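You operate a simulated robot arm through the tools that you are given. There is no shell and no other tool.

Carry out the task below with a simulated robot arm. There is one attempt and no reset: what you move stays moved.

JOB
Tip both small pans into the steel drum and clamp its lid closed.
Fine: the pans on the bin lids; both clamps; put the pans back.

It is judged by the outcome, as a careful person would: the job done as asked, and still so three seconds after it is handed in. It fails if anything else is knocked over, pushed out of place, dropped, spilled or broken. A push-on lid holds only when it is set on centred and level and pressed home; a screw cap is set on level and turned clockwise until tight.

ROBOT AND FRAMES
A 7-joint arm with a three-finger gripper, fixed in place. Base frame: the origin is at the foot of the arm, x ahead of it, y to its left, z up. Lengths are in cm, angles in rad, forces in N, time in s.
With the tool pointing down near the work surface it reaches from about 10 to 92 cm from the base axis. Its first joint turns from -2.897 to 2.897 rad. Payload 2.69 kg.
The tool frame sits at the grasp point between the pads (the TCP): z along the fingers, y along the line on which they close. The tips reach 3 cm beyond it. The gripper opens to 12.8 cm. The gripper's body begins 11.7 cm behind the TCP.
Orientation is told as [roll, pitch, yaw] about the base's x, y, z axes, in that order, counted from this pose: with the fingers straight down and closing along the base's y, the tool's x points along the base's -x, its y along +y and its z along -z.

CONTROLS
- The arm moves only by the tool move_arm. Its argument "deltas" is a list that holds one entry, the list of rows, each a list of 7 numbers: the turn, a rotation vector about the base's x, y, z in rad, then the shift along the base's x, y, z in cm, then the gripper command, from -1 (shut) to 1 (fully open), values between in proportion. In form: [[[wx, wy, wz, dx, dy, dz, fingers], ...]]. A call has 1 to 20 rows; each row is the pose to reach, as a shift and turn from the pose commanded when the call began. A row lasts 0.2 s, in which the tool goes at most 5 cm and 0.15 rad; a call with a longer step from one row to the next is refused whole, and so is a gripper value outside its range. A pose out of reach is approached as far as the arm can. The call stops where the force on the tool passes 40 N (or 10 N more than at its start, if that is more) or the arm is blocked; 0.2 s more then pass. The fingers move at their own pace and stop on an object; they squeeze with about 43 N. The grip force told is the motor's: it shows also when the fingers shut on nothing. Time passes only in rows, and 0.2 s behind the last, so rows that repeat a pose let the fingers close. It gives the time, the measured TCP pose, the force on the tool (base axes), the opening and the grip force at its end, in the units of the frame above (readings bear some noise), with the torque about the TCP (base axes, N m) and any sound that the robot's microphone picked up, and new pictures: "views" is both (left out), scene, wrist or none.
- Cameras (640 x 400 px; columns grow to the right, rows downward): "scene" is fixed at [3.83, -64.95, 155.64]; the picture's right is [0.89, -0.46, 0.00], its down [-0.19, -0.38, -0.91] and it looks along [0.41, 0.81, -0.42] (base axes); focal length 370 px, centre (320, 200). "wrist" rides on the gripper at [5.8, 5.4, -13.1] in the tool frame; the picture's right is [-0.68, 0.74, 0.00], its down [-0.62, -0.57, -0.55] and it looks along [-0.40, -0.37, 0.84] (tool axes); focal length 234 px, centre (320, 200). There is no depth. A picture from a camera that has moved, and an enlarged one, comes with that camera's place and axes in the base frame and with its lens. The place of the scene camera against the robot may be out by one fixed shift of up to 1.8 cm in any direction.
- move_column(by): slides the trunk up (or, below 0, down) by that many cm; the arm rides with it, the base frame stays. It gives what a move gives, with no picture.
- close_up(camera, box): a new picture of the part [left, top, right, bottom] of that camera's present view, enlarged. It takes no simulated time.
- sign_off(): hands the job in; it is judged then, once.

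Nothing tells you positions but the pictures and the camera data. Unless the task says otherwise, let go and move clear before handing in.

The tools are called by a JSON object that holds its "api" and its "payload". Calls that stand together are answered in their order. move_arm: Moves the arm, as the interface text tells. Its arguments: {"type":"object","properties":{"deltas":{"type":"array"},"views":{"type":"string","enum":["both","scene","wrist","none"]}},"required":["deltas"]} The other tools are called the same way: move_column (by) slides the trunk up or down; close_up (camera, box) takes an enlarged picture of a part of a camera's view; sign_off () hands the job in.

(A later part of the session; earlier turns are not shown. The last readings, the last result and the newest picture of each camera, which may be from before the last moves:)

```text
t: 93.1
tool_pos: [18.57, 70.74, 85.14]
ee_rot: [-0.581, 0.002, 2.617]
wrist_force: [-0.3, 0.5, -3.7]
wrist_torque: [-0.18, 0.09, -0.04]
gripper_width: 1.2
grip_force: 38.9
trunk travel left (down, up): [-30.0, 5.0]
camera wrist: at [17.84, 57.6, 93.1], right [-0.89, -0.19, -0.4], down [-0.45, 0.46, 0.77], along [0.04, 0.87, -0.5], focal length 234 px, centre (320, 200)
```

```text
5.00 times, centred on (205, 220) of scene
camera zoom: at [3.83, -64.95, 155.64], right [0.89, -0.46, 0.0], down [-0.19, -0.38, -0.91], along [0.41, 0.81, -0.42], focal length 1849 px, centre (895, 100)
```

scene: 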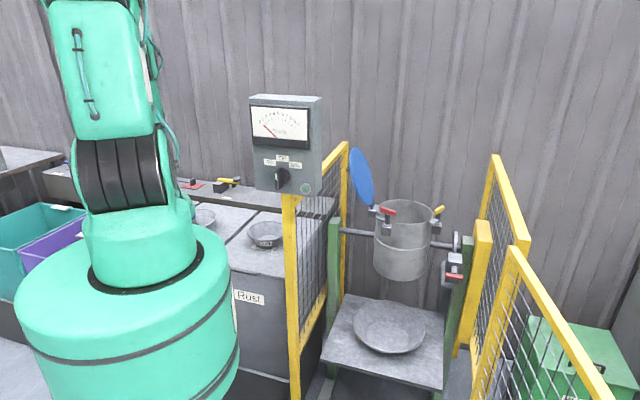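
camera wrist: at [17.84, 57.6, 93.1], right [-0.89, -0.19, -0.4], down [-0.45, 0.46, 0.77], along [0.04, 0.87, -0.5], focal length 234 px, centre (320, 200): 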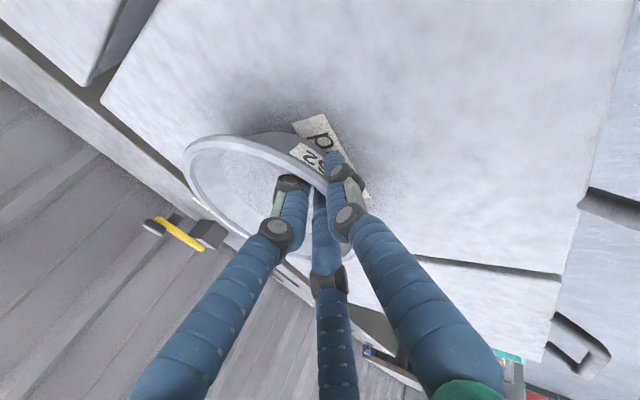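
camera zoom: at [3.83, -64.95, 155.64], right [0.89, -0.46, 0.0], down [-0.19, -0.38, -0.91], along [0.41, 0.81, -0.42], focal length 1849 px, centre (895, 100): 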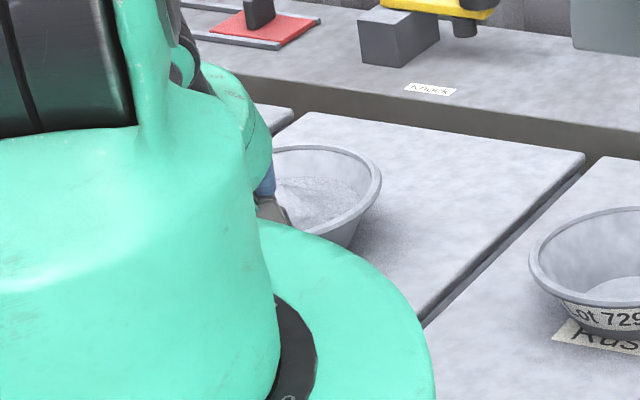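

Gripped the same way (1.2 cm, 38.9 N). I'll lift gently and then raise it to travel height.

{"api": "move_arm", "payload": {"deltas": [[[0, 0, 0, 0, 0, 0.4, -1], [0, 0, 0, 0, 0, 1.0, -1], [0, 0, 0, 0, 0, 2, -1], [0, 0, 0, 0, 0, 3.5, -1], [0, 0, 0, 0, 0, 5.5, -1], [0, 0, 0, 0, 0, 8.2, -1], [0, 0, 0, 0, 0, 11.5, -1], [0, 0, 0, 0, 0, 15, -1], [0, 0, 0, 0, 0, 19, -1], [0, 0, 0, 0, 0, 23, -1], [0, 0, 0, 0, 0, 27, -1], [0, 0, 0, 0, 0, 31, -1], [0, 0, 0, 0, 0, 35, -1], [0, 0, 0, 0, 0, 39, -1], [0, 0, 0, 0, 0, 42.7, -1], [0, 0, 0, 0, 0, 46, -1], [0, 0, 0, 0, 0, 48.8, -1], [0, 0, 0, 0, 0, 51, -1], [0, 0, 0, 0, 0, 52.4, -1], [0, 0, 0, 0, 0, 53, -1]]], "views": "both"}}

```text
t: 97.2
tool_pos: [22.29, 64.51, 124.18]
ee_rot: [-0.404, 0.074, 2.556]
wrist_force: [0.8, 1.2, -4.3]
wrist_torque: [-0.15, 0.12, 0.01]
gripper_width: 1.15
grip_force: 38.5
trunk travel left (down, up): [-30.0, 5.0]
stopped in row 20: the arm was blocked; the commanded pose is now the measured one
camera wrist: at [21.01, 53.23, 134.45], right [-0.92, -0.2, -0.34], down [-0.39, 0.62, 0.68], along [0.07, 0.76, -0.65], focal length 234 px, centre (320, 200)
```

scene: 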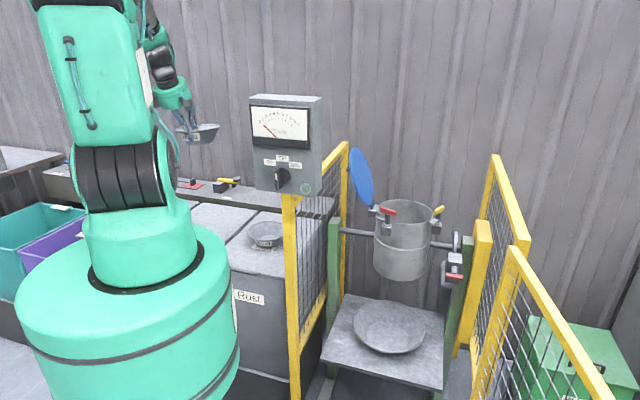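
wrist: 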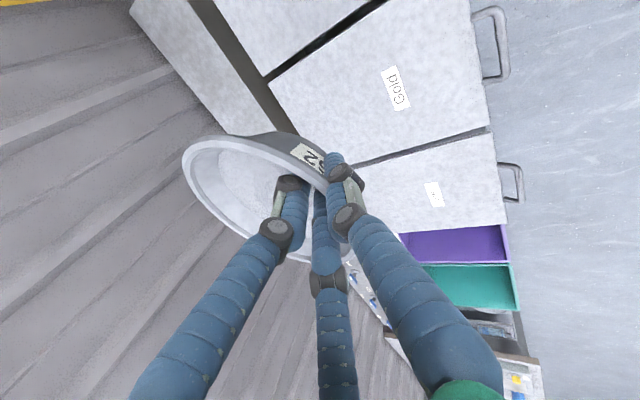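

The arm reached a limit while rising close-in and the pan tilted about 10°, but the powder is still all there. I'll move outward and restore the level posture.

{"api": "move_arm", "payload": {"deltas": [[[0.04, -0.008, 0, 0.8, 2.2, 0, -1], [0.09, -0.017, 0, 1.8, 5, 0, -1], [0.14, -0.027, 0, 2.8, 7.8, 0, -1], [0.188, -0.036, 0, 3.6, 9.5, 0, -1], [0.188, -0.036, 0, 3.8, 10.3, 0, -1]]], "views": "both"}}

```text
t: 98.4
tool_pos: [25.69, 75.43, 125.13]
ee_rot: [-0.595, -0.006, 2.556]
wrist_force: [0.0, 0.5, -3.4]
wrist_torque: [-0.16, 0.16, -0.01]
gripper_width: 1.14
grip_force: 38.7
trunk travel left (down, up): [-30.0, 5.0]
camera wrist: at [24.13, 62.19, 132.91], right [-0.9, -0.13, -0.41], down [-0.42, 0.47, 0.78], along [0.09, 0.87, -0.48], focal length 234 px, centre (320, 200)
```

scene: 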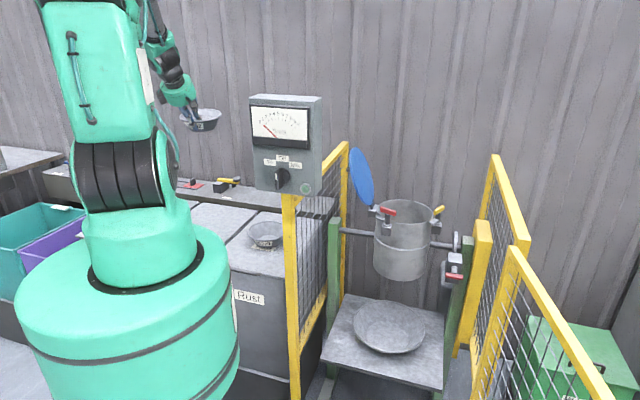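
wrist: 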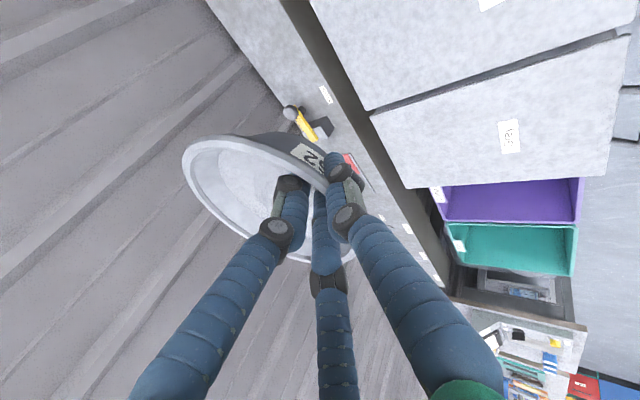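

Level again at radius 80. I'll follow an arc at that radius, rising to z≈136, over the fence to the drum.

{"api": "move_arm", "payload": {"deltas": [[[0, 0, -0.01, 1.05, -0.35, 0.6, -1], [0, 0, -0.029, 2.91, -0.93, 1.6, -1], [0, 0, -0.052, 5.27, -1.77, 2.8, -1], [0, 0, -0.08, 8.12, -2.93, 4.2, -1], [0, 0, -0.113, 11.29, -4.38, 5.6, -1], [0, 0, -0.148, 14.7, -6.03, 7, -1], [0, 0, -0.184, 18.1, -8, 8.4, -1], [0, 0, -0.22, 21.46, -10.06, 9.6, -1], [0, 0, -0.257, 24.72, -12.28, 10.4, -1], [0, 0, -0.293, 27.88, -14.67, 10.9, -1], [0, 0, -0.329, 30.92, -17.22, 10.9, -1], [0, 0, -0.366, 33.85, -19.92, 10.9, -1], [0, 0, -0.402, 36.64, -22.76, 10.9, -1], [0, 0, -0.438, 39.29, -25.74, 10.9, -1], [0, 0, -0.475, 41.8, -28.87, 10.9, -1], [0, 0, -0.511, 44.26, -32.06, 10.9, -1], [0, 0, -0.547, 46.55, -35.39, 10.9, -1], [0, 0, -0.58, 48.5, -38.44, 10.9, -1], [0, 0, -0.608, 50.14, -41.19, 10.9, -1], [0, 0, -0.632, 51.36, -43.51, 10.9, -1]]], "views": "both"}}

```text
t: 102.6
tool_pos: [77.03, 31.66, 136.09]
ee_rot: [-0.595, -0.007, 1.924]
wrist_force: [0.4, -1.1, -4.6]
wrist_torque: [-0.05, 0.21, -0.01]
gripper_width: 1.15
grip_force: 38.4
trunk travel left (down, up): [-30.0, 5.0]
camera wrist: at [68.1, 21.93, 143.86], right [-0.81, 0.43, -0.41], down [-0.06, 0.63, 0.78], along [0.59, 0.65, -0.48], focal length 234 px, centre (320, 200)
```

scene: 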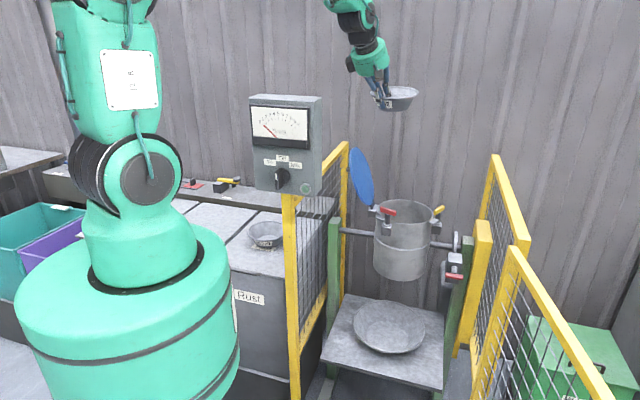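
wrist: 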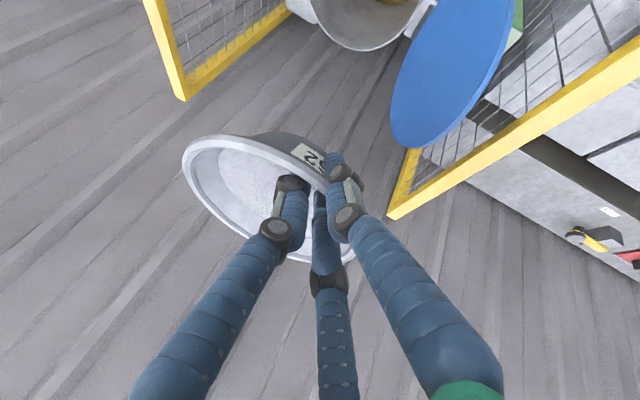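

In position beside the drum. A small shift brings it to the same start pose, then I'll repeat the successful tilt-and-descend.

{"api": "move_arm", "payload": {"deltas": [[[0, 0, -0.018, 0.9, -1.75, 1, -1], [0, 0, -0.036, 1.75, -3.47, 1.9, -1], [0, 0, -0.036, 1.75, -3.47, 1.9, -1]]], "views": "none"}}

{"api": "move_arm", "payload": {"deltas": [[[0.038, 0.012, 0, 0, 0.1, -1.5, -1], [0.086, 0.028, 0, 0, 0.2, -4, -1], [0.133, 0.044, 0, -0.1, 0.3, -7, -1], [0.181, 0.059, 0, -0.1, 0.4, -10.5, -1], [0.228, 0.075, 0, -0.1, 0.5, -14, -1], [0.276, 0.091, 0, -0.2, 0.6, -17.5, -1], [0.323, 0.106, 0, -0.2, 0.7, -21, -1], [0.371, 0.122, 0, -0.3, 0.8, -24, -1], [0.409, 0.134, 0, -0.3, 0.9, -26.5, -1], [0.437, 0.144, 0, -0.3, 1, -28, -1]]], "views": "both"}}

{"api": "close_up", "payload": {"camera": "scene", "box": [320, 120, 480, 260]}}

```text
t: 103.4
tool_pos: [78.65, 28.23, 138.0]
ee_rot: [-0.595, -0.009, 1.889]
wrist_force: [-1.1, -0.4, -4.3]
wrist_torque: [-0.07, 0.21, 0.02]
gripper_width: 1.17
grip_force: 38.8
trunk travel left (down, up): [-30.0, 5.0]
```

```text
t: 105.6
tool_pos: [78.45, 29.31, 110.0]
ee_rot: [-0.594, -0.468, 1.889]
wrist_force: [0.7, 0.2, -3.5]
wrist_torque: [-0.12, 0.24, 0.01]
gripper_width: 1.15
grip_force: 38.6
trunk travel left (down, up): [-30.0, 5.0]
camera wrist: at [70.04, 17.21, 114.32], right [-0.83, 0.56, -0.06], down [0.09, 0.24, 0.97], along [0.56, 0.79, -0.25], focal length 234 px, centre (320, 200)
```

scene: 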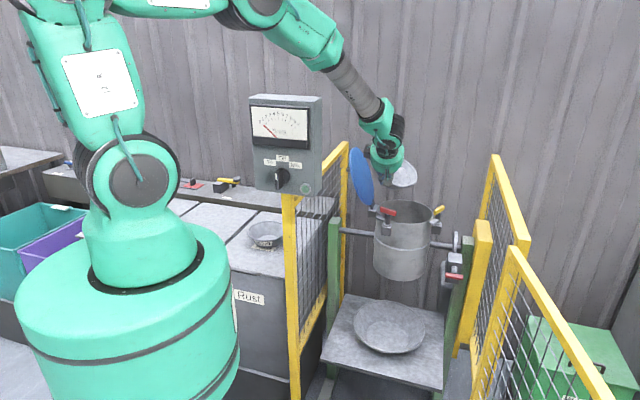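
wrist: 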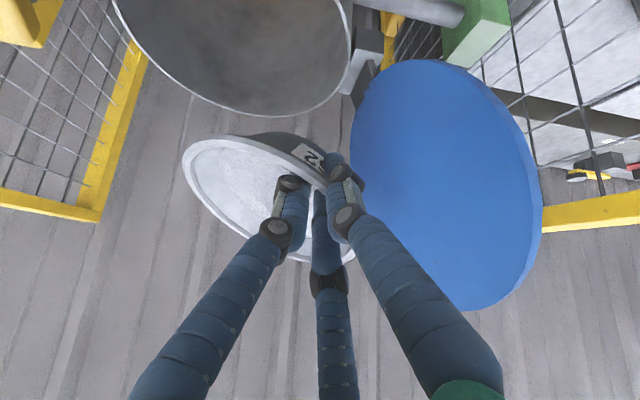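

```text
2.86 times, centred on (400, 190) of scene
camera zoom: at [3.83, -64.95, 155.64], right [0.89, -0.46, 0.0], down [-0.19, -0.38, -0.91], along [0.41, 0.81, -0.42], focal length 1057 px, centre (91, 229)
```

zoom: 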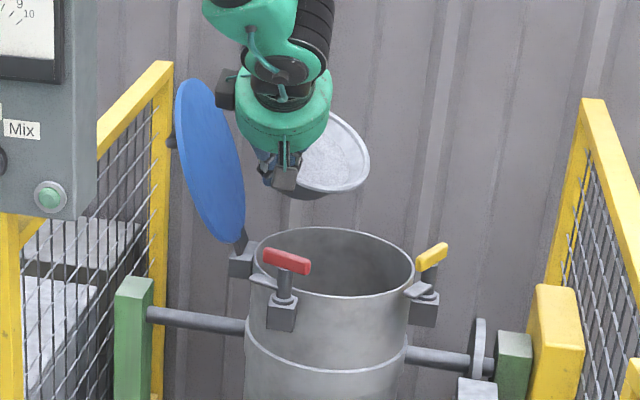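

Identical to the first pour's start. Continuing the slow roll.

{"api": "move_arm", "payload": {"deltas": [[[0.076, 0.025, 0, 0, 0, -0.8, -1], [0.152, 0.05, 0, 0, 0, -1.6, -1], [0.228, 0.075, 0, 0, 0, -2.2, -1], [0.304, 0.1, 0, 0, 0, -2.4, -1], [0.38, 0.125, 0, 0, 0, -2.4, -1], [0.456, 0.15, 0, 0.1, -0.3, -2.2, -1], [0.532, 0.175, 0, 0.2, -0.6, -2, -1], [0.532, 0.175, 0, 0.2, -0.6, -2, -1], [0.532, 0.175, 0, 0.2, -0.6, -2, -1]]], "views": "both"}}

{"api": "close_up", "payload": {"camera": "scene", "box": [320, 120, 480, 260]}}

```text
t: 107.6
tool_pos: [78.61, 28.8, 108.06]
ee_rot: [-0.598, -1.024, 1.891]
wrist_force: [-0.3, 0.0, -2.5]
wrist_torque: [-0.1, 0.12, -0.03]
gripper_width: 1.13
grip_force: 38.6
trunk travel left (down, up): [-30.0, 5.0]
camera wrist: at [70.54, 15.68, 107.06], right [-0.8, 0.48, 0.36], down [0.26, -0.27, 0.93], along [0.54, 0.83, 0.1], focal length 234 px, centre (320, 200)
```

scene: 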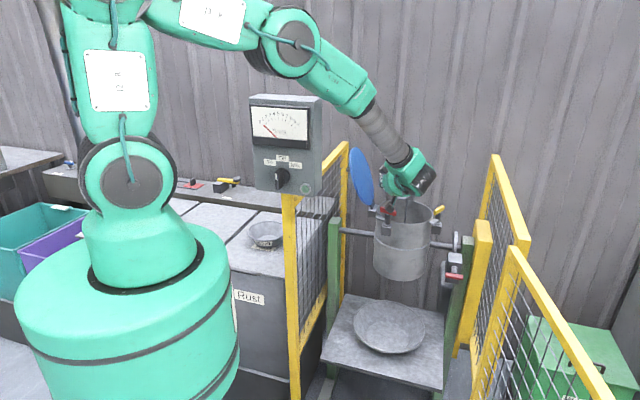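
wrist: 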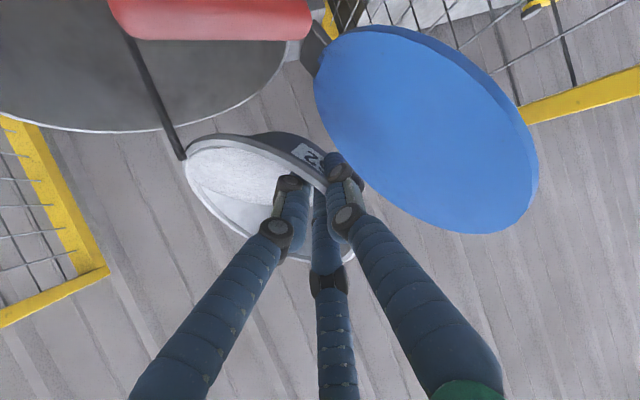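

```text
2.86 times, centred on (400, 190) of scene
camera zoom: at [3.83, -64.95, 155.64], right [0.89, -0.46, 0.0], down [-0.19, -0.38, -0.91], along [0.41, 0.81, -0.42], focal length 1057 px, centre (91, 229)
```

zoom: 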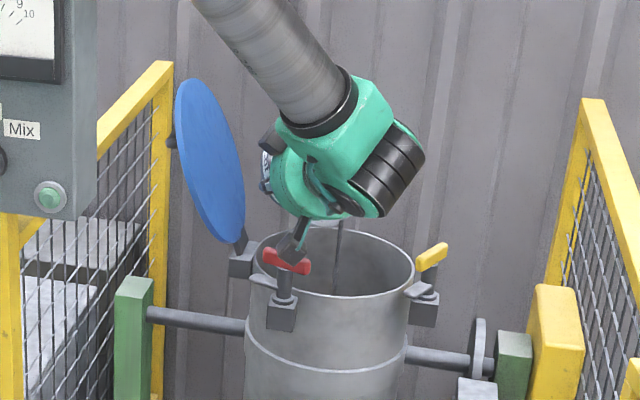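

The grey stream is falling inside the drum. I'll continue the roll in the same way as before and let it empty.

{"api": "move_arm", "payload": {"deltas": [[[0, 0, 0, 0, 0, 0, -1], [0.076, 0.025, 0, 0.1, -0.3, 0.5, -1], [0.152, 0.05, 0, 0.2, -0.6, 1, -1], [0.228, 0.075, 0, 0.3, -0.9, 1.5, -1], [0.304, 0.1, 0, 0.4, -1.2, 2, -1], [0.304, 0.1, 0, 0.4, -1.2, 2, -1], [0.304, 0.1, 0, 0.4, -1.2, 2, -1], [0.304, 0.1, 0, 0.4, -1.2, 2.5, -1], [0.304, 0.1, 0, 0.4, -1.2, 3, -1], [0.361, 0.119, 0, 0.4, -1.2, 3.5, -1], [0.418, 0.138, 0, 0.5, -1.5, 4, -1], [0.475, 0.156, 0, 0.6, -1.8, 4.3, -1], [0.475, 0.156, 0, 0.6, -1.8, 4.3, -1], [0.475, 0.156, 0, 0.6, -1.8, 4.3, -1]]], "views": "both"}}

{"api": "close_up", "payload": {"camera": "scene", "box": [320, 120, 480, 260]}}

```text
t: 110.6
tool_pos: [79.37, 26.96, 112.27]
ee_rot: [-0.617, -1.527, 1.912]
wrist_force: [0.1, 0.6, -1.7]
wrist_torque: [-0.04, 0.06, 0.01]
gripper_width: 1.11
grip_force: 37.9
trunk travel left (down, up): [-30.0, 5.0]
camera wrist: at [70.6, 15.41, 106.79], right [-0.72, 0.23, 0.66], down [0.38, -0.66, 0.65], along [0.58, 0.72, 0.38], focal length 234 px, centre (320, 200)
```

scene: 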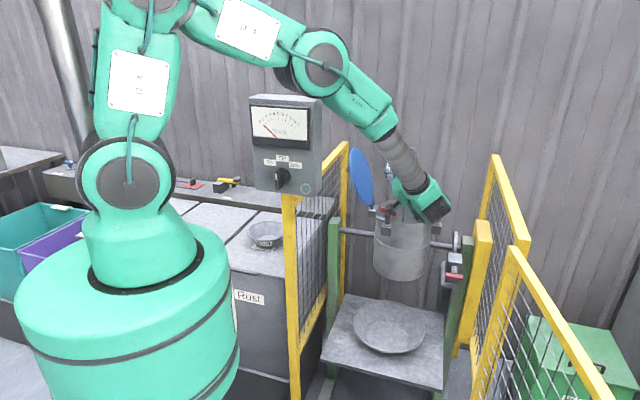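
wrist: 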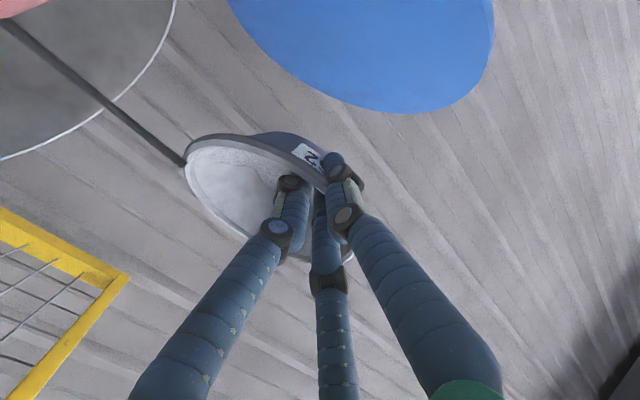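

```text
2.86 times, centred on (400, 190) of scene
camera zoom: at [3.83, -64.95, 155.64], right [0.89, -0.46, 0.0], down [-0.19, -0.38, -0.91], along [0.41, 0.81, -0.42], focal length 1057 px, centre (91, 229)
```

zoom: 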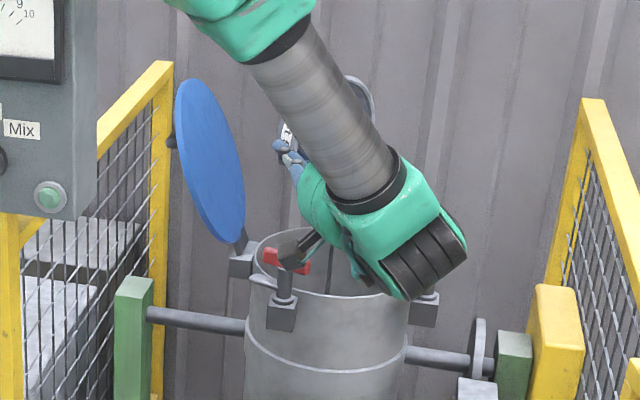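

Still flowing into the drum. I'll wait for it and then roll past 100° to empty it.

{"api": "move_arm", "payload": {"deltas": [[[0, 0, 0, 0, 0, 0, -1], [0, 0, 0, 0, 0, 0, -1], [0, 0, 0, 0, 0, 0, -1], [0, 0, 0, 0, 0, 0, -1], [0, 0, 0, 0, 0, 0, -1], [0.067, 0.022, 0, 0, 0, 0.6, -1], [0.133, 0.044, 0, 0.1, -0.2, 1.2, -1], [0.2, 0.066, 0, 0.1, -0.4, 1.8, -1], [0.266, 0.088, 0, 0.2, -0.6, 2.2, -1], [0.333, 0.109, 0, 0.2, -0.8, 2.5, -1], [0.399, 0.131, 0, 0.3, -1, 2.8, -1], [0.399, 0.131, 0, 0.3, -1, 2.8, -1], [0.399, 0.131, 0, 0.3, -1, 2.8, -1], [0.399, 0.131, 0, 0.3, -1, 2.8, -1]]], "views": "both"}}

{"api": "close_up", "payload": {"camera": "wrist", "box": [160, 110, 352, 260]}}

```text
t: 113.6
tool_pos: [79.4, 25.9, 115.11]
ee_rot: [2.548, -1.195, -1.258]
wrist_force: [-0.2, -1.0, -1.4]
wrist_torque: [-0.08, 0.05, 0.02]
gripper_width: 1.1
grip_force: 37.9
trunk travel left (down, up): [-30.0, 5.0]
camera wrist: at [69.94, 17.23, 106.79], right [-0.62, -0.06, 0.78], down [0.45, -0.85, 0.29], along [0.64, 0.53, 0.55], focal length 234 px, centre (320, 200)
```

scene: 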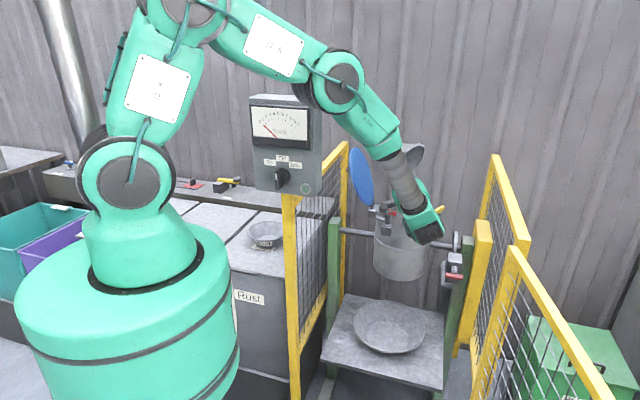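
wrist: 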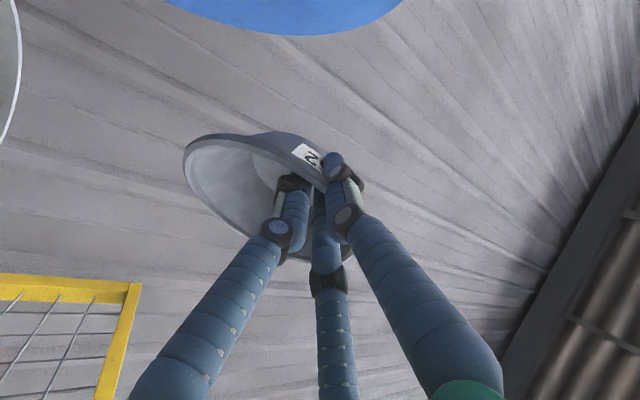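

```text
2.67 times, centred on (256, 185) of wrist
camera zoom: at [69.94, 17.23, 106.79], right [-0.62, -0.06, 0.78], down [0.45, -0.85, 0.29], along [0.64, 0.53, 0.55], focal length 624 px, centre (491, 240)
```

zoom: 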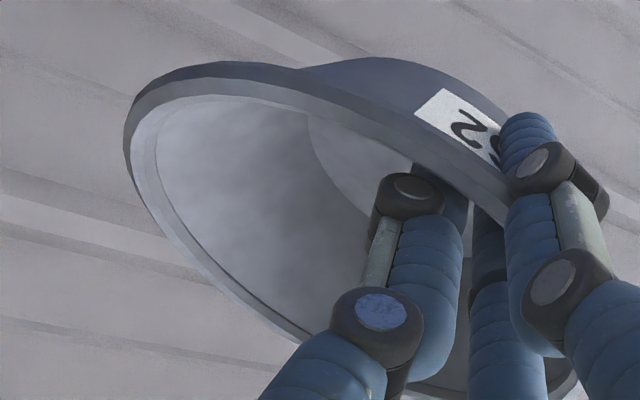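

The Gold pan is empty too. I'll lift and roll it back upright.

{"api": "move_arm", "payload": {"deltas": [[[0, 0, 0, 0, 0, 1.5, -1], [-0.115, -0.038, 0, 0, 0, 3, -1], [-0.231, -0.076, 0, 0, 0, 4.5, -1], [-0.346, -0.114, 0, 0, 0, 6, -1], [-0.461, -0.151, 0, 0, 0, 7.5, -1], [-0.576, -0.189, 0, 0, 0, 9, -1], [-0.692, -0.227, 0, 0, 0, 10.5, -1], [-0.807, -0.265, 0, 0, 0, 12, -1], [-0.922, -0.303, 0, 0, 0, 13.5, -1], [-1.037, -0.341, 0, 0, 0, 15, -1], [-1.153, -0.379, 0, 0, 0, 16.5, -1], [-1.268, -0.416, 0, 0, 0, 18, -1], [-1.383, -0.454, 0, 0, 0, 19.5, -1], [-1.498, -0.492, 0, 0, 0, 20.5, -1], [-1.614, -0.53, 0, 0, 0, 21, -1], [-1.729, -0.568, 0, 0, 0, 21, -1], [-1.843, -0.605, 0, 0, 0, 21, -1]]], "views": "both"}}

{"api": "close_up", "payload": {"camera": "scene", "box": [320, 160, 480, 260]}}

{"api": "close_up", "payload": {"camera": "scene", "box": [310, 260, 470, 360]}}

```text
t: 117.2
tool_pos: [79.5, 25.84, 136.09]
ee_rot: [-0.597, -0.005, 1.889]
wrist_force: [-0.1, -0.1, -1.6]
wrist_torque: [-0.03, 0.04, 0.04]
gripper_width: 1.08
grip_force: 37.7
trunk travel left (down, up): [-30.0, 5.0]
camera wrist: at [70.24, 16.57, 143.9], right [-0.79, 0.45, -0.41], down [-0.04, 0.63, 0.77], along [0.61, 0.63, -0.48], focal length 234 px, centre (320, 200)
```

scene: 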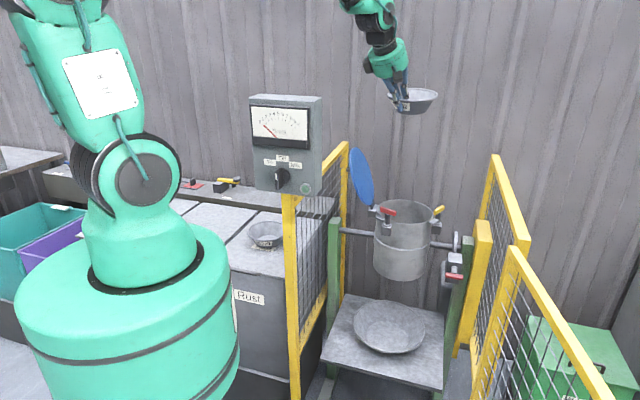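
wrist: 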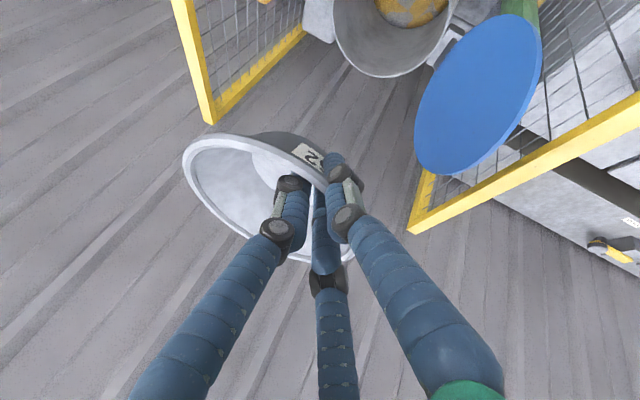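

```text
4.00 times, centred on (400, 210) of scene
camera zoom: at [3.83, -64.95, 155.64], right [0.89, -0.46, 0.0], down [-0.19, -0.38, -0.91], along [0.41, 0.81, -0.42], focal length 1479 px, centre (0, 160)
```

zoom: 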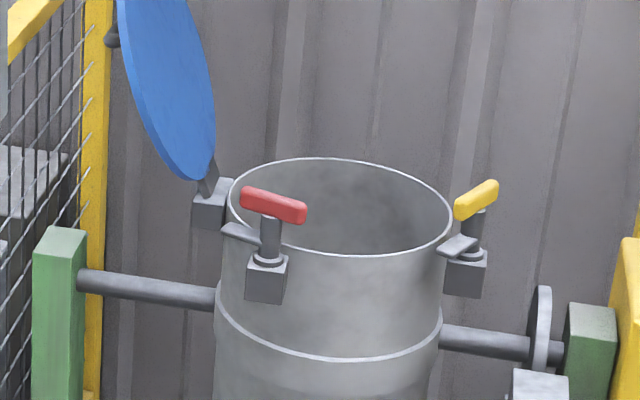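

```text
4.00 times, centred on (390, 310) of scene
camera zoom: at [3.83, -64.95, 155.64], right [0.89, -0.46, 0.0], down [-0.19, -0.38, -0.91], along [0.41, 0.81, -0.42], focal length 1479 px, centre (40, -240)
```

zoom: 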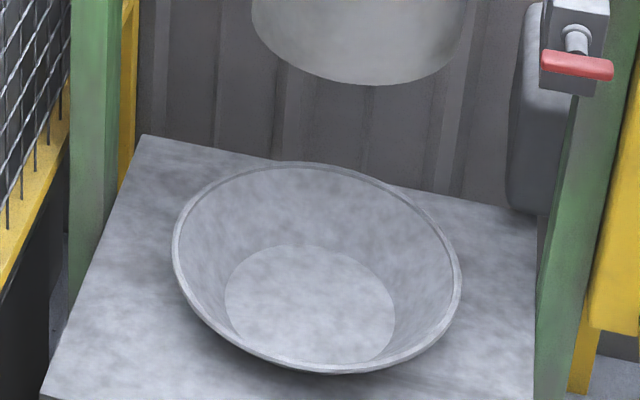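

Both powders are in the drum and nothing is on the tray or stand. I'll carry the empty Gold pan back along the reverse arc.

{"api": "move_arm", "payload": {"deltas": [[[0, 0, 0.01, -0.4, 1.2, 0, -1], [0, 0, 0.03, -1.3, 3.6, 0, -1], [0, 0, 0.06, -2.6, 6.4, 0, -1], [0, 0, 0.09, -3.9, 9, 0, -1], [0, 0, 0.12, -5.5, 12, 0, -1], [0, 0, 0.155, -7.4, 15.1, 0, -1], [0, 0, 0.19, -9.6, 18.2, 0, -1], [0, 0, 0.225, -12, 21.2, 0, -1], [0, 0, 0.26, -14.6, 24.1, 0, -1], [0, 0, 0.295, -17.3, 26.9, 0, -1], [0, 0, 0.33, -20.1, 29.6, 0, -1], [0, 0, 0.365, -23, 32.2, 0, -1], [0, 0, 0.4, -26, 34.7, 0, -1], [0, 0, 0.435, -29.1, 37.1, 0, -1], [0, 0, 0.47, -32.3, 39.4, -1.5, -1], [0, 0, 0.5, -35.6, 41.5, -3, -1], [0, 0, 0.53, -38.9, 43.4, -4.5, -1], [0, 0, 0.56, -42.2, 45.1, -6, -1], [0, 0, 0.585, -45.4, 46.6, -7.5, -1], [0, 0, 0.61, -48.2, 47.8, -9, -1]]], "views": "scene"}}

```text
t: 121.4
tool_pos: [31.25, 73.86, 127.08]
ee_rot: [-0.592, -0.006, 2.499]
wrist_force: [0.3, -0.4, -0.9]
wrist_torque: [-0.05, 0.01, 0.02]
gripper_width: 1.08
grip_force: 37.8
trunk travel left (down, up): [-30.0, 5.0]
```

scene: 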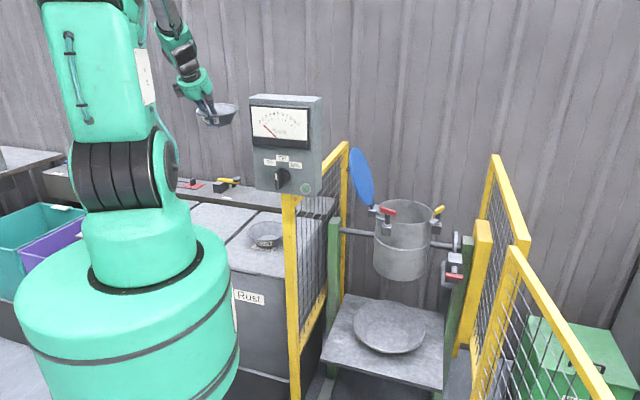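

Past the fence. Now I'll descend diagonally to just above the Gold pan's original spot.

{"api": "move_arm", "payload": {"deltas": [[[0, 0, 0.008, -1, -0.2, -2.5, -1], [0, 0, 0.018, -2.1, -0.5, -5.5, -1], [0, 0, 0.028, -3.2, -0.8, -9, -1], [0, 0, 0.04, -4.4, -1.1, -12.5, -1], [0, 0, 0.05, -5.6, -1.4, -16, -1], [0, 0, 0.062, -6.8, -1.7, -19.5, -1], [0, 0, 0.072, -8, -2, -23, -1], [0, 0, 0.084, -9.2, -2.3, -26.5, -1], [0, 0, 0.094, -10.4, -2.6, -30, -1], [0, 0, 0.106, -11.5, -2.9, -33, -1], [0, 0, 0.114, -12.3, -3.05, -35.4, -1], [0, 0, 0.118, -12.68, -3.12, -37, -1]]], "views": "both"}}

{"api": "close_up", "payload": {"camera": "wrist", "box": [200, 80, 392, 230]}}

```text
t: 124.0
tool_pos: [18.6, 70.58, 90.17]
ee_rot: [-0.595, -0.007, 2.617]
wrist_force: [0.1, 0.8, -0.5]
wrist_torque: [-0.11, 0.03, 0.01]
gripper_width: 1.05
grip_force: 37.9
trunk travel left (down, up): [-30.0, 5.0]
camera wrist: at [17.87, 57.3, 97.94], right [-0.89, -0.19, -0.41], down [-0.45, 0.45, 0.78], along [0.04, 0.88, -0.48], focal length 234 px, centre (320, 200)
```

scene: 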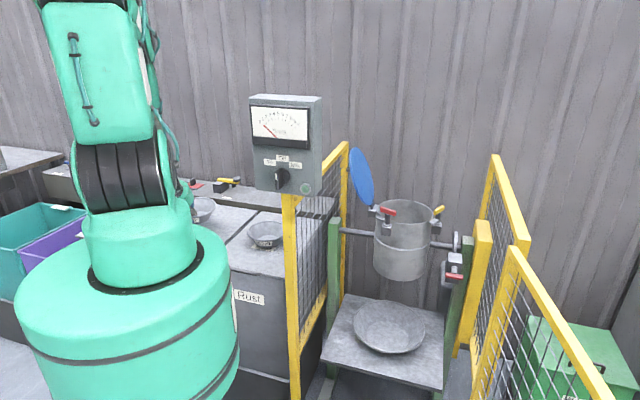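
wrist: 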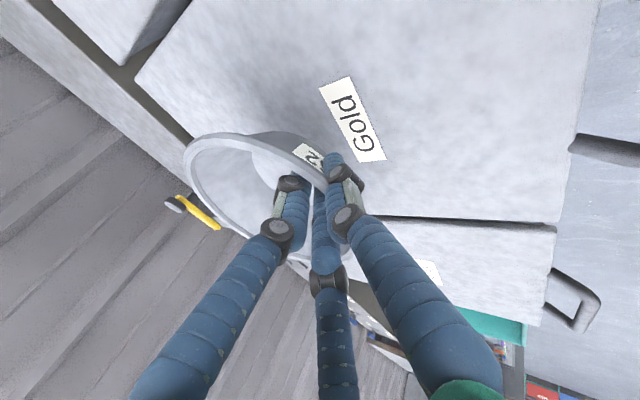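

```text
2.67 times, centred on (296, 155) of wrist
camera zoom: at [17.87, 57.3, 97.94], right [-0.89, -0.19, -0.41], down [-0.45, 0.45, 0.78], along [0.04, 0.88, -0.48], focal length 624 px, centre (384, 320)
```

zoom: 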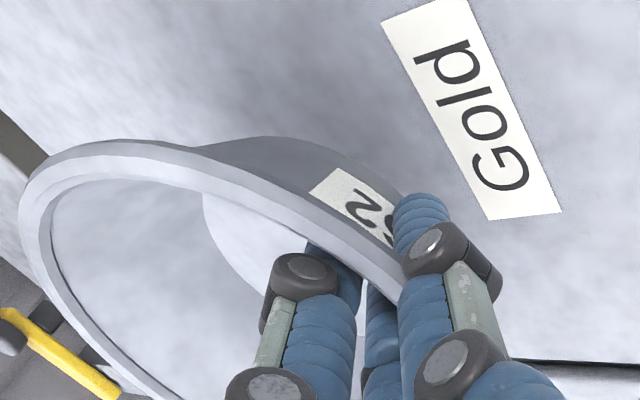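

Above the Gold label spot. Lowering gently until contact.

{"api": "move_arm", "payload": {"deltas": [[[-0.006, 0.003, 0, 0, 0, -1.2, -1], [-0.012, 0.007, 0, 0, 0, -2.4, -1], [-0.012, 0.007, 0, 0, 0, -3.4, -1], [-0.012, 0.007, 0, 0, 0, -4.2, -1], [-0.012, 0.007, 0, 0, 0, -4.6, -1]]], "views": "none"}}

```text
t: 125.2
tool_pos: [18.71, 70.55, 85.56]
ee_rot: [-0.582, -0.009, 2.617]
wrist_force: [0.3, -0.1, -1.3]
wrist_torque: [-0.11, 0.08, -0.03]
gripper_width: 1.04
grip_force: 37.8
trunk travel left (down, up): [-30.0, 5.0]
```

{"api": "move_arm", "payload": {"deltas": [[[0, 0, 0, 0, 0, -0.15, -1], [0, 0, 0, 0, 0, -0.3, -1]]], "views": "none"}}

```text
t: 125.8
tool_pos: [18.53, 70.62, 85.28]
ee_rot: [-0.58, -0.006, 2.618]
wrist_force: [0.3, -0.1, -0.3]
wrist_torque: [-0.08, 0.04, -0.02]
gripper_width: 1.04
grip_force: 37.8
trunk travel left (down, up): [-30.0, 5.0]
```

{"api": "move_arm", "payload": {"deltas": [[[0, 0, 0, 0, 0, -0.12, -1], [0, 0, 0, 0, 0, -0.24, -1]]], "views": "none"}}

```text
t: 126.4
tool_pos: [18.57, 70.59, 84.89]
ee_rot: [-0.579, -0.006, 2.618]
wrist_force: [-0.7, -1.3, 1.4]
wrist_torque: [-0.07, 0.01, -0.04]
gripper_width: 1.05
grip_force: 38.2
trunk travel left (down, up): [-30.0, 5.0]
```

Light contact. One tiny step more, then release and back out.

{"api": "move_arm", "payload": {"deltas": [[[0, 0, 0, 0, 0, -0.08, -1], [0, 0, 0, 0, 0, -0.05, -0.85], [0, 0, 0, 0, 0, 0, -0.7], [0, 0, 0, 0.05, 0.08, 0.1, -0.56], [0, 0, 0, 0.14, 0.24, 0.22, -0.45], [0, 0, 0, 0.25, 0.43, 0.36, -0.3], [0, 0, 0, 0.36, 0.62, 0.47, -0.19], [0, 0, 0, 0.36, 0.62, 0.47, -0.19]]], "views": "both"}}

{"api": "close_up", "payload": {"camera": "wrist", "box": [200, 80, 392, 230]}}

```text
t: 128.2
tool_pos: [18.99, 71.25, 85.46]
ee_rot: [-0.579, -0.008, 2.617]
wrist_force: [-0.9, -0.5, -0.2]
wrist_torque: [-0.01, 0.03, 0.02]
gripper_width: 5.15
grip_force: 0.1
trunk travel left (down, up): [-30.0, 5.0]
camera wrist: at [18.34, 58.04, 93.41], right [-0.9, -0.19, -0.4], down [-0.44, 0.45, 0.77], along [0.03, 0.87, -0.49], focal length 234 px, centre (320, 200)
```

scene: 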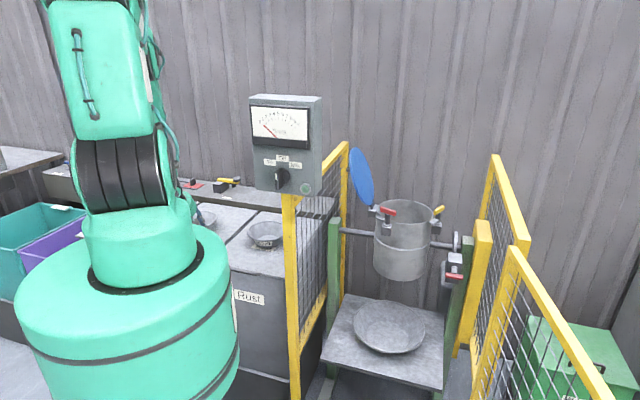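
wrist: 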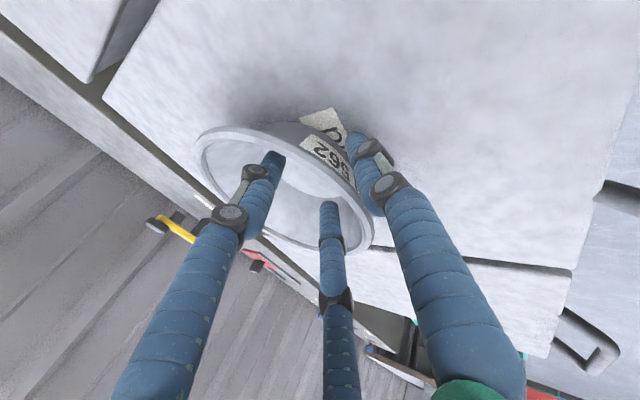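

```text
2.67 times, centred on (296, 155) of wrist
camera zoom: at [18.34, 58.04, 93.41], right [-0.9, -0.19, -0.4], down [-0.44, 0.45, 0.77], along [0.03, 0.87, -0.49], focal length 624 px, centre (384, 320)
```

zoom: 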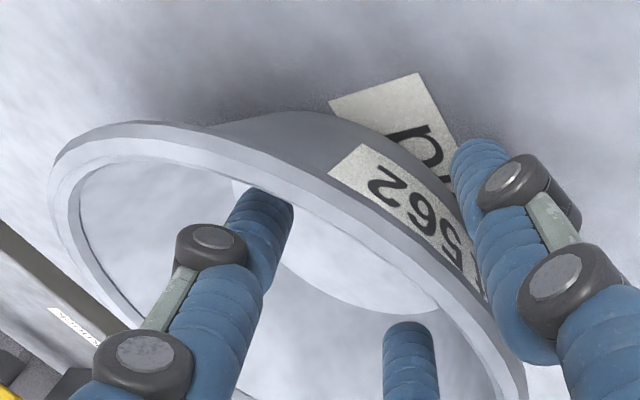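

The Gold pan rests on its lid. I'll withdraw along the finger line, rise and straighten the hand.

{"api": "move_arm", "payload": {"deltas": [[[0, 0, 0, -0.27, -0.48, 0.84, -0.19], [0, 0, 0, -0.8, -1.4, 2.5, -0.19], [0, 0, 0, -1.64, -2.85, 5, -0.19], [0, 0, 0, -2.5, -4.3, 7.6, -0.19], [-0.1, 0.058, 0, -2.2, -4, 11, -0.19], [-0.2, 0.115, 0, -1.5, -3, 14.5, -0.5], [-0.3, 0.173, 0, -0.5, -2, 18, -1], [-0.4, 0.23, 0, 0.5, -1, 21, -1], [-0.502, 0.29, 0, 1.5, 0, 24, -1]]], "views": "both"}}

{"api": "close_up", "payload": {"camera": "scene", "box": [150, 180, 290, 260]}}

```text
t: 130.2
tool_pos: [20.39, 70.99, 109.24]
ee_rot: [0.006, -0.004, 2.613]
wrist_force: [-0.8, -0.9, -0.8]
wrist_torque: [0.07, -0.01, 0.04]
gripper_width: 0.19
grip_force: 31.9
trunk travel left (down, up): [-30.0, 5.0]
camera wrist: at [22.91, 63.31, 122.31], right [-0.96, -0.3, 0.01], down [-0.24, 0.8, 0.55], along [-0.17, 0.52, -0.84], focal length 234 px, centre (320, 200)
```

scene: 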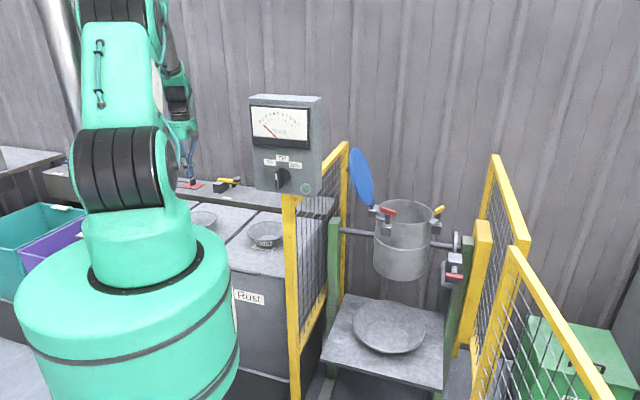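
wrist: 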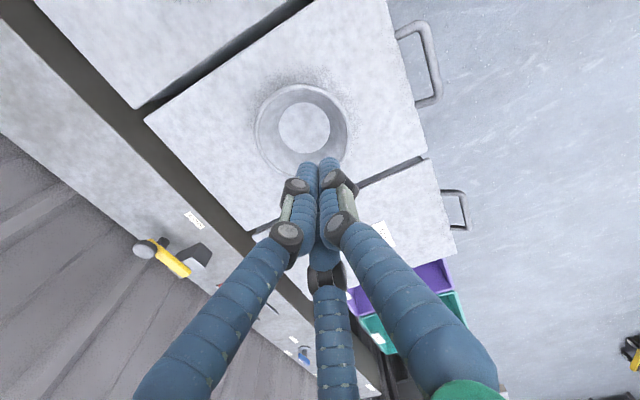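

```text
4.57 times, centred on (220, 220) of scene
camera zoom: at [3.83, -64.95, 155.64], right [0.89, -0.46, 0.0], down [-0.19, -0.38, -0.91], along [0.41, 0.81, -0.42], focal length 1691 px, centre (777, 109)
```

zoom: 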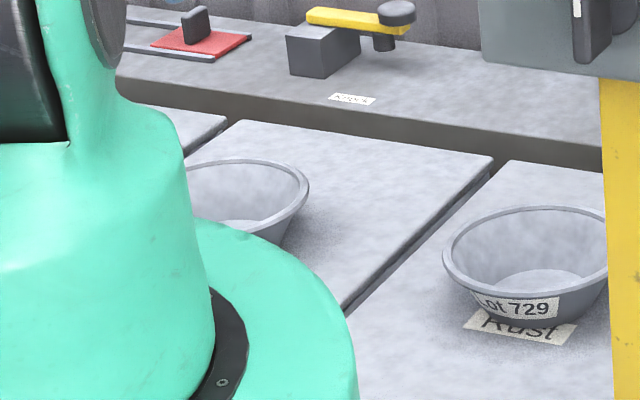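

Both pans are back empty on their lids. Next is the drum lid: I'll move over the fence with yaw 45° to view the lid's outer face, handle and hinge.

{"api": "move_arm", "payload": {"deltas": [[[0, 0, -0.114, 1.5, 1.5, 3, -1], [0, 0, -0.228, 4, 2.5, 6, -1], [0, 0, -0.342, 7, 2.5, 9, -1], [0, 0, -0.456, 10.3, 2, 11.5, -1], [0, 0, -0.57, 13.6, 1.2, 14, -1], [0, 0, -0.684, 17, 0.2, 16.5, -1], [0, 0, -0.798, 20.4, -1, 19, -1], [0, 0, -0.912, 23.8, -2.6, 21, -1], [0, 0, -1.026, 27.2, -4.4, 23, -1], [0, 0, -1.14, 30.4, -6.5, 24.5, -1], [0, 0, -1.254, 33.5, -8.8, 25.5, -1], [0, 0, -1.368, 36.5, -11.2, 26, -1], [0, 0, -1.482, 39.4, -13.8, 26, -1], [0, 0, -1.596, 42.2, -16.4, 26, -1], [0, 0, -1.71, 45, -18.8, 26, -1], [0, 0, -1.828, 45.6, -19, 26, -1]]], "views": "both"}}

{"api": "close_up", "payload": {"camera": "wrist", "box": [150, 80, 390, 230]}}

```text
t: 133.6
tool_pos: [66.22, 52.14, 135.45]
ee_rot: [-0.002, -0.006, 0.784]
wrist_force: [1.1, 0.1, -0.4]
wrist_torque: [-0.02, 0.05, -0.02]
gripper_width: 0.19
grip_force: 31.3
trunk travel left (down, up): [-30.0, 5.0]
camera wrist: at [58.23, 51.64, 148.5], right [-0.04, 1.0, 0.0], down [0.83, 0.03, 0.55], along [0.55, 0.02, -0.83], focal length 234 px, centre (320, 200)
```

scene: 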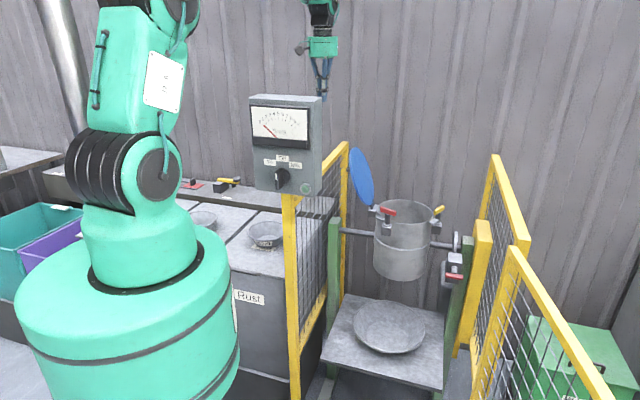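
wrist: 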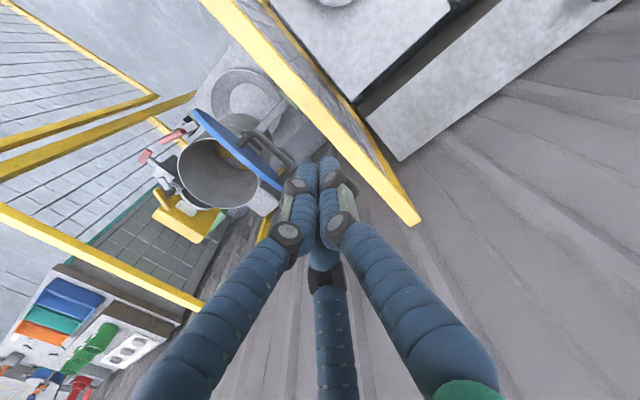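

```text
2.67 times, centred on (270, 155) of wrist
camera zoom: at [58.23, 51.64, 148.5], right [-0.04, 1.0, 0.0], down [0.83, 0.03, 0.55], along [0.55, 0.02, -0.83], focal length 624 px, centre (453, 320)
```

zoom: 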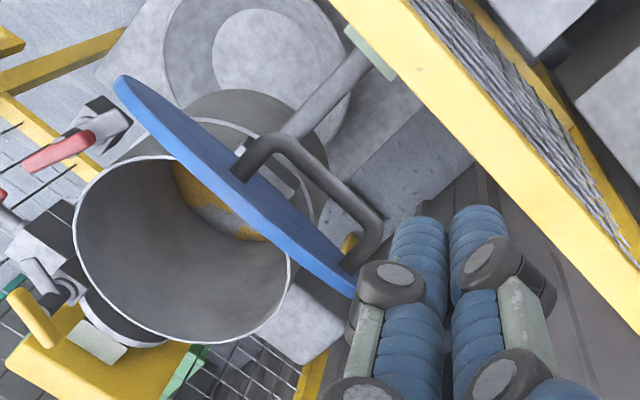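

I see the lid nearly edge-on with the black D-handle on its outer face, standing off only ~2.5 cm. I'll look along the handle from the robot side to judge the gap before choosing how to take it.

{"api": "move_arm", "payload": {"deltas": [[[0, 0, 0.12, -0.4, -3, -1, -1], [0, 0, 0.25, -0.8, -6.5, -3, -1], [0, 0, 0.38, -1.2, -10, -5, -1], [0, 0, 0.51, -1.7, -13, -8, -1], [0, 0, 0.64, -2.2, -15.5, -10.5, -1], [0, 0, 0.746, -2.2, -16.1, -11.5, -1]]], "views": "both"}}

{"api": "close_up", "payload": {"camera": "wrist", "box": [200, 80, 440, 230]}}

```text
t: 135.0
tool_pos: [63.9, 35.98, 123.96]
ee_rot: [-0.002, -0.004, 1.533]
wrist_force: [-0.8, 0.1, -0.8]
wrist_torque: [0.03, -0.02, 0.02]
gripper_width: 0.21
grip_force: 31.2
trunk travel left (down, up): [-30.0, 5.0]
camera wrist: at [58.36, 30.23, 136.95], right [-0.71, 0.7, 0.0], down [0.59, 0.59, 0.55], along [0.39, 0.39, -0.83], focal length 234 px, centre (320, 200)
```

scene: 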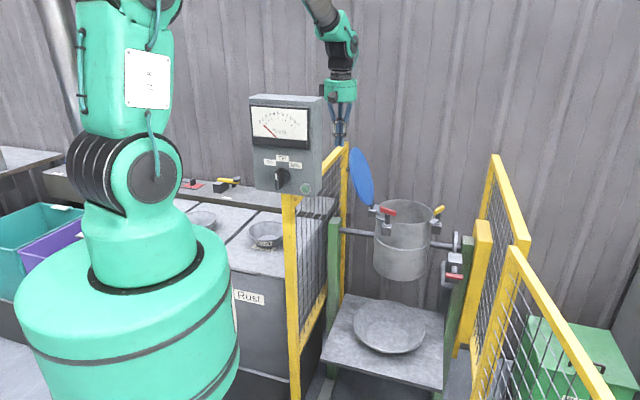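
wrist: 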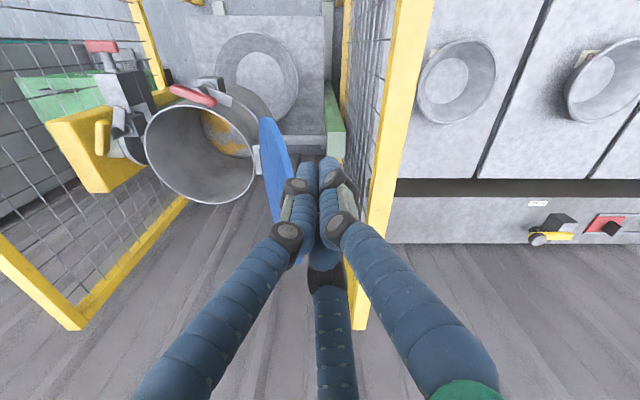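

```text
2.67 times, centred on (320, 155) of wrist
camera zoom: at [58.36, 30.23, 136.95], right [-0.71, 0.7, 0.0], down [0.59, 0.59, 0.55], along [0.39, 0.39, -0.83], focal length 624 px, centre (320, 320)
```

zoom: 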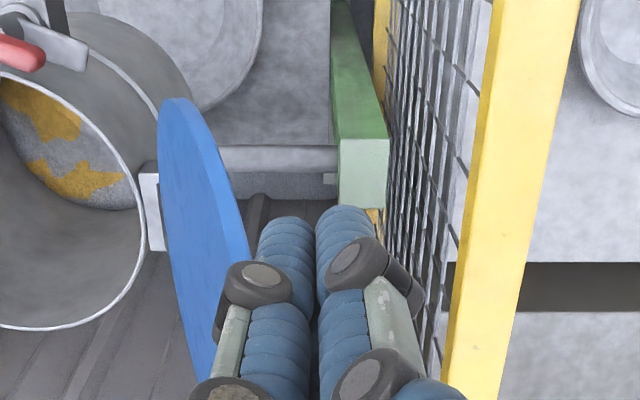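

The fingers hide the handle; I'll shift aside a little for a clear profile view.

{"api": "move_arm", "payload": {"deltas": [[[0, 0, 0, -3, 0.3, 1, -1], [0, 0, 0, -6.5, 0.6, 1.5, -1], [0, 0, 0, -8, 0.8, 1.5, -1]]], "views": "wrist"}}

{"api": "close_up", "payload": {"camera": "wrist", "box": [220, 60, 380, 160]}}

```text
t: 135.8
tool_pos: [55.86, 36.85, 125.4]
ee_rot: [-0.001, -0.006, 1.533]
wrist_force: [-0.4, -0.3, -0.3]
wrist_torque: [0.01, 0.02, -0.01]
gripper_width: 0.23
grip_force: 31.9
trunk travel left (down, up): [-30.0, 5.0]
camera wrist: at [50.32, 31.08, 138.46], right [-0.71, 0.7, 0.0], down [0.59, 0.59, 0.55], along [0.39, 0.39, -0.83], focal length 234 px, centre (320, 200)
```

wrist: 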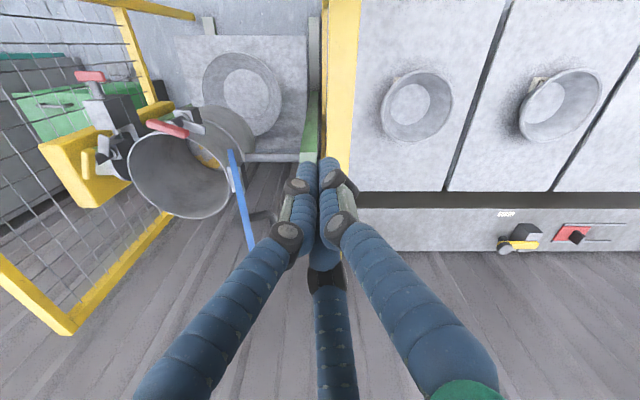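

```text
4.00 times, centred on (300, 110) of wrist
camera zoom: at [50.32, 31.08, 138.46], right [-0.71, 0.7, 0.0], down [0.59, 0.59, 0.55], along [0.39, 0.39, -0.83], focal length 937 px, centre (400, 560)
```

zoom: 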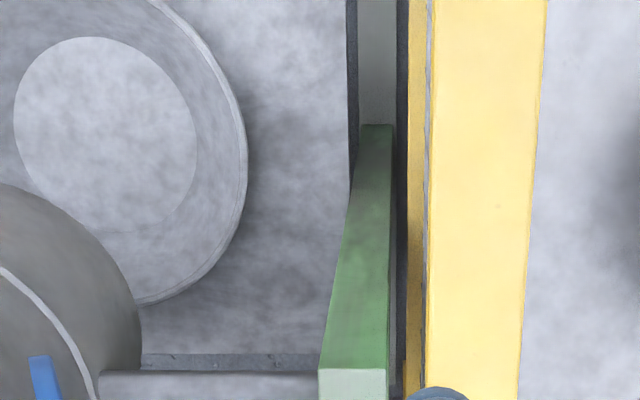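

Now the lid is exactly edge-on, with the handle visible to its right. Zooming in there.

{"api": "close_up", "payload": {"camera": "wrist", "box": [200, 140, 304, 260]}}

{"api": "close_up", "payload": {"camera": "wrist", "box": [60, 60, 260, 230]}}

```text
3.33 times, centred on (252, 200) of wrist
camera zoom: at [50.32, 31.08, 138.46], right [-0.71, 0.7, 0.0], down [0.59, 0.59, 0.55], along [0.39, 0.39, -0.83], focal length 781 px, centre (547, 200)
```

zoom: 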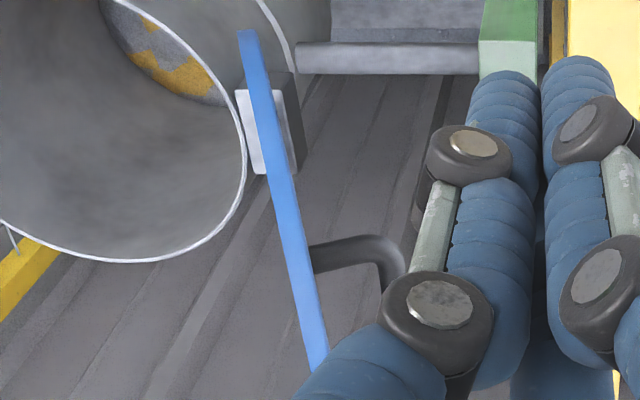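

```text
2.35 times, centred on (160, 145) of wrist
camera zoom: at [50.32, 31.08, 138.46], right [-0.71, 0.7, 0.0], down [0.59, 0.59, 0.55], along [0.39, 0.39, -0.83], focal length 551 px, centre (696, 329)
```

zoom: 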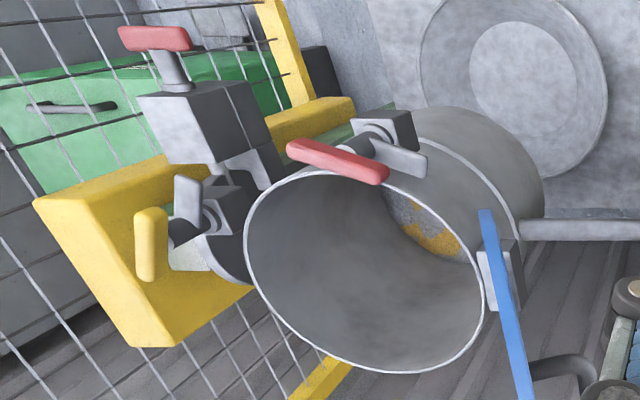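

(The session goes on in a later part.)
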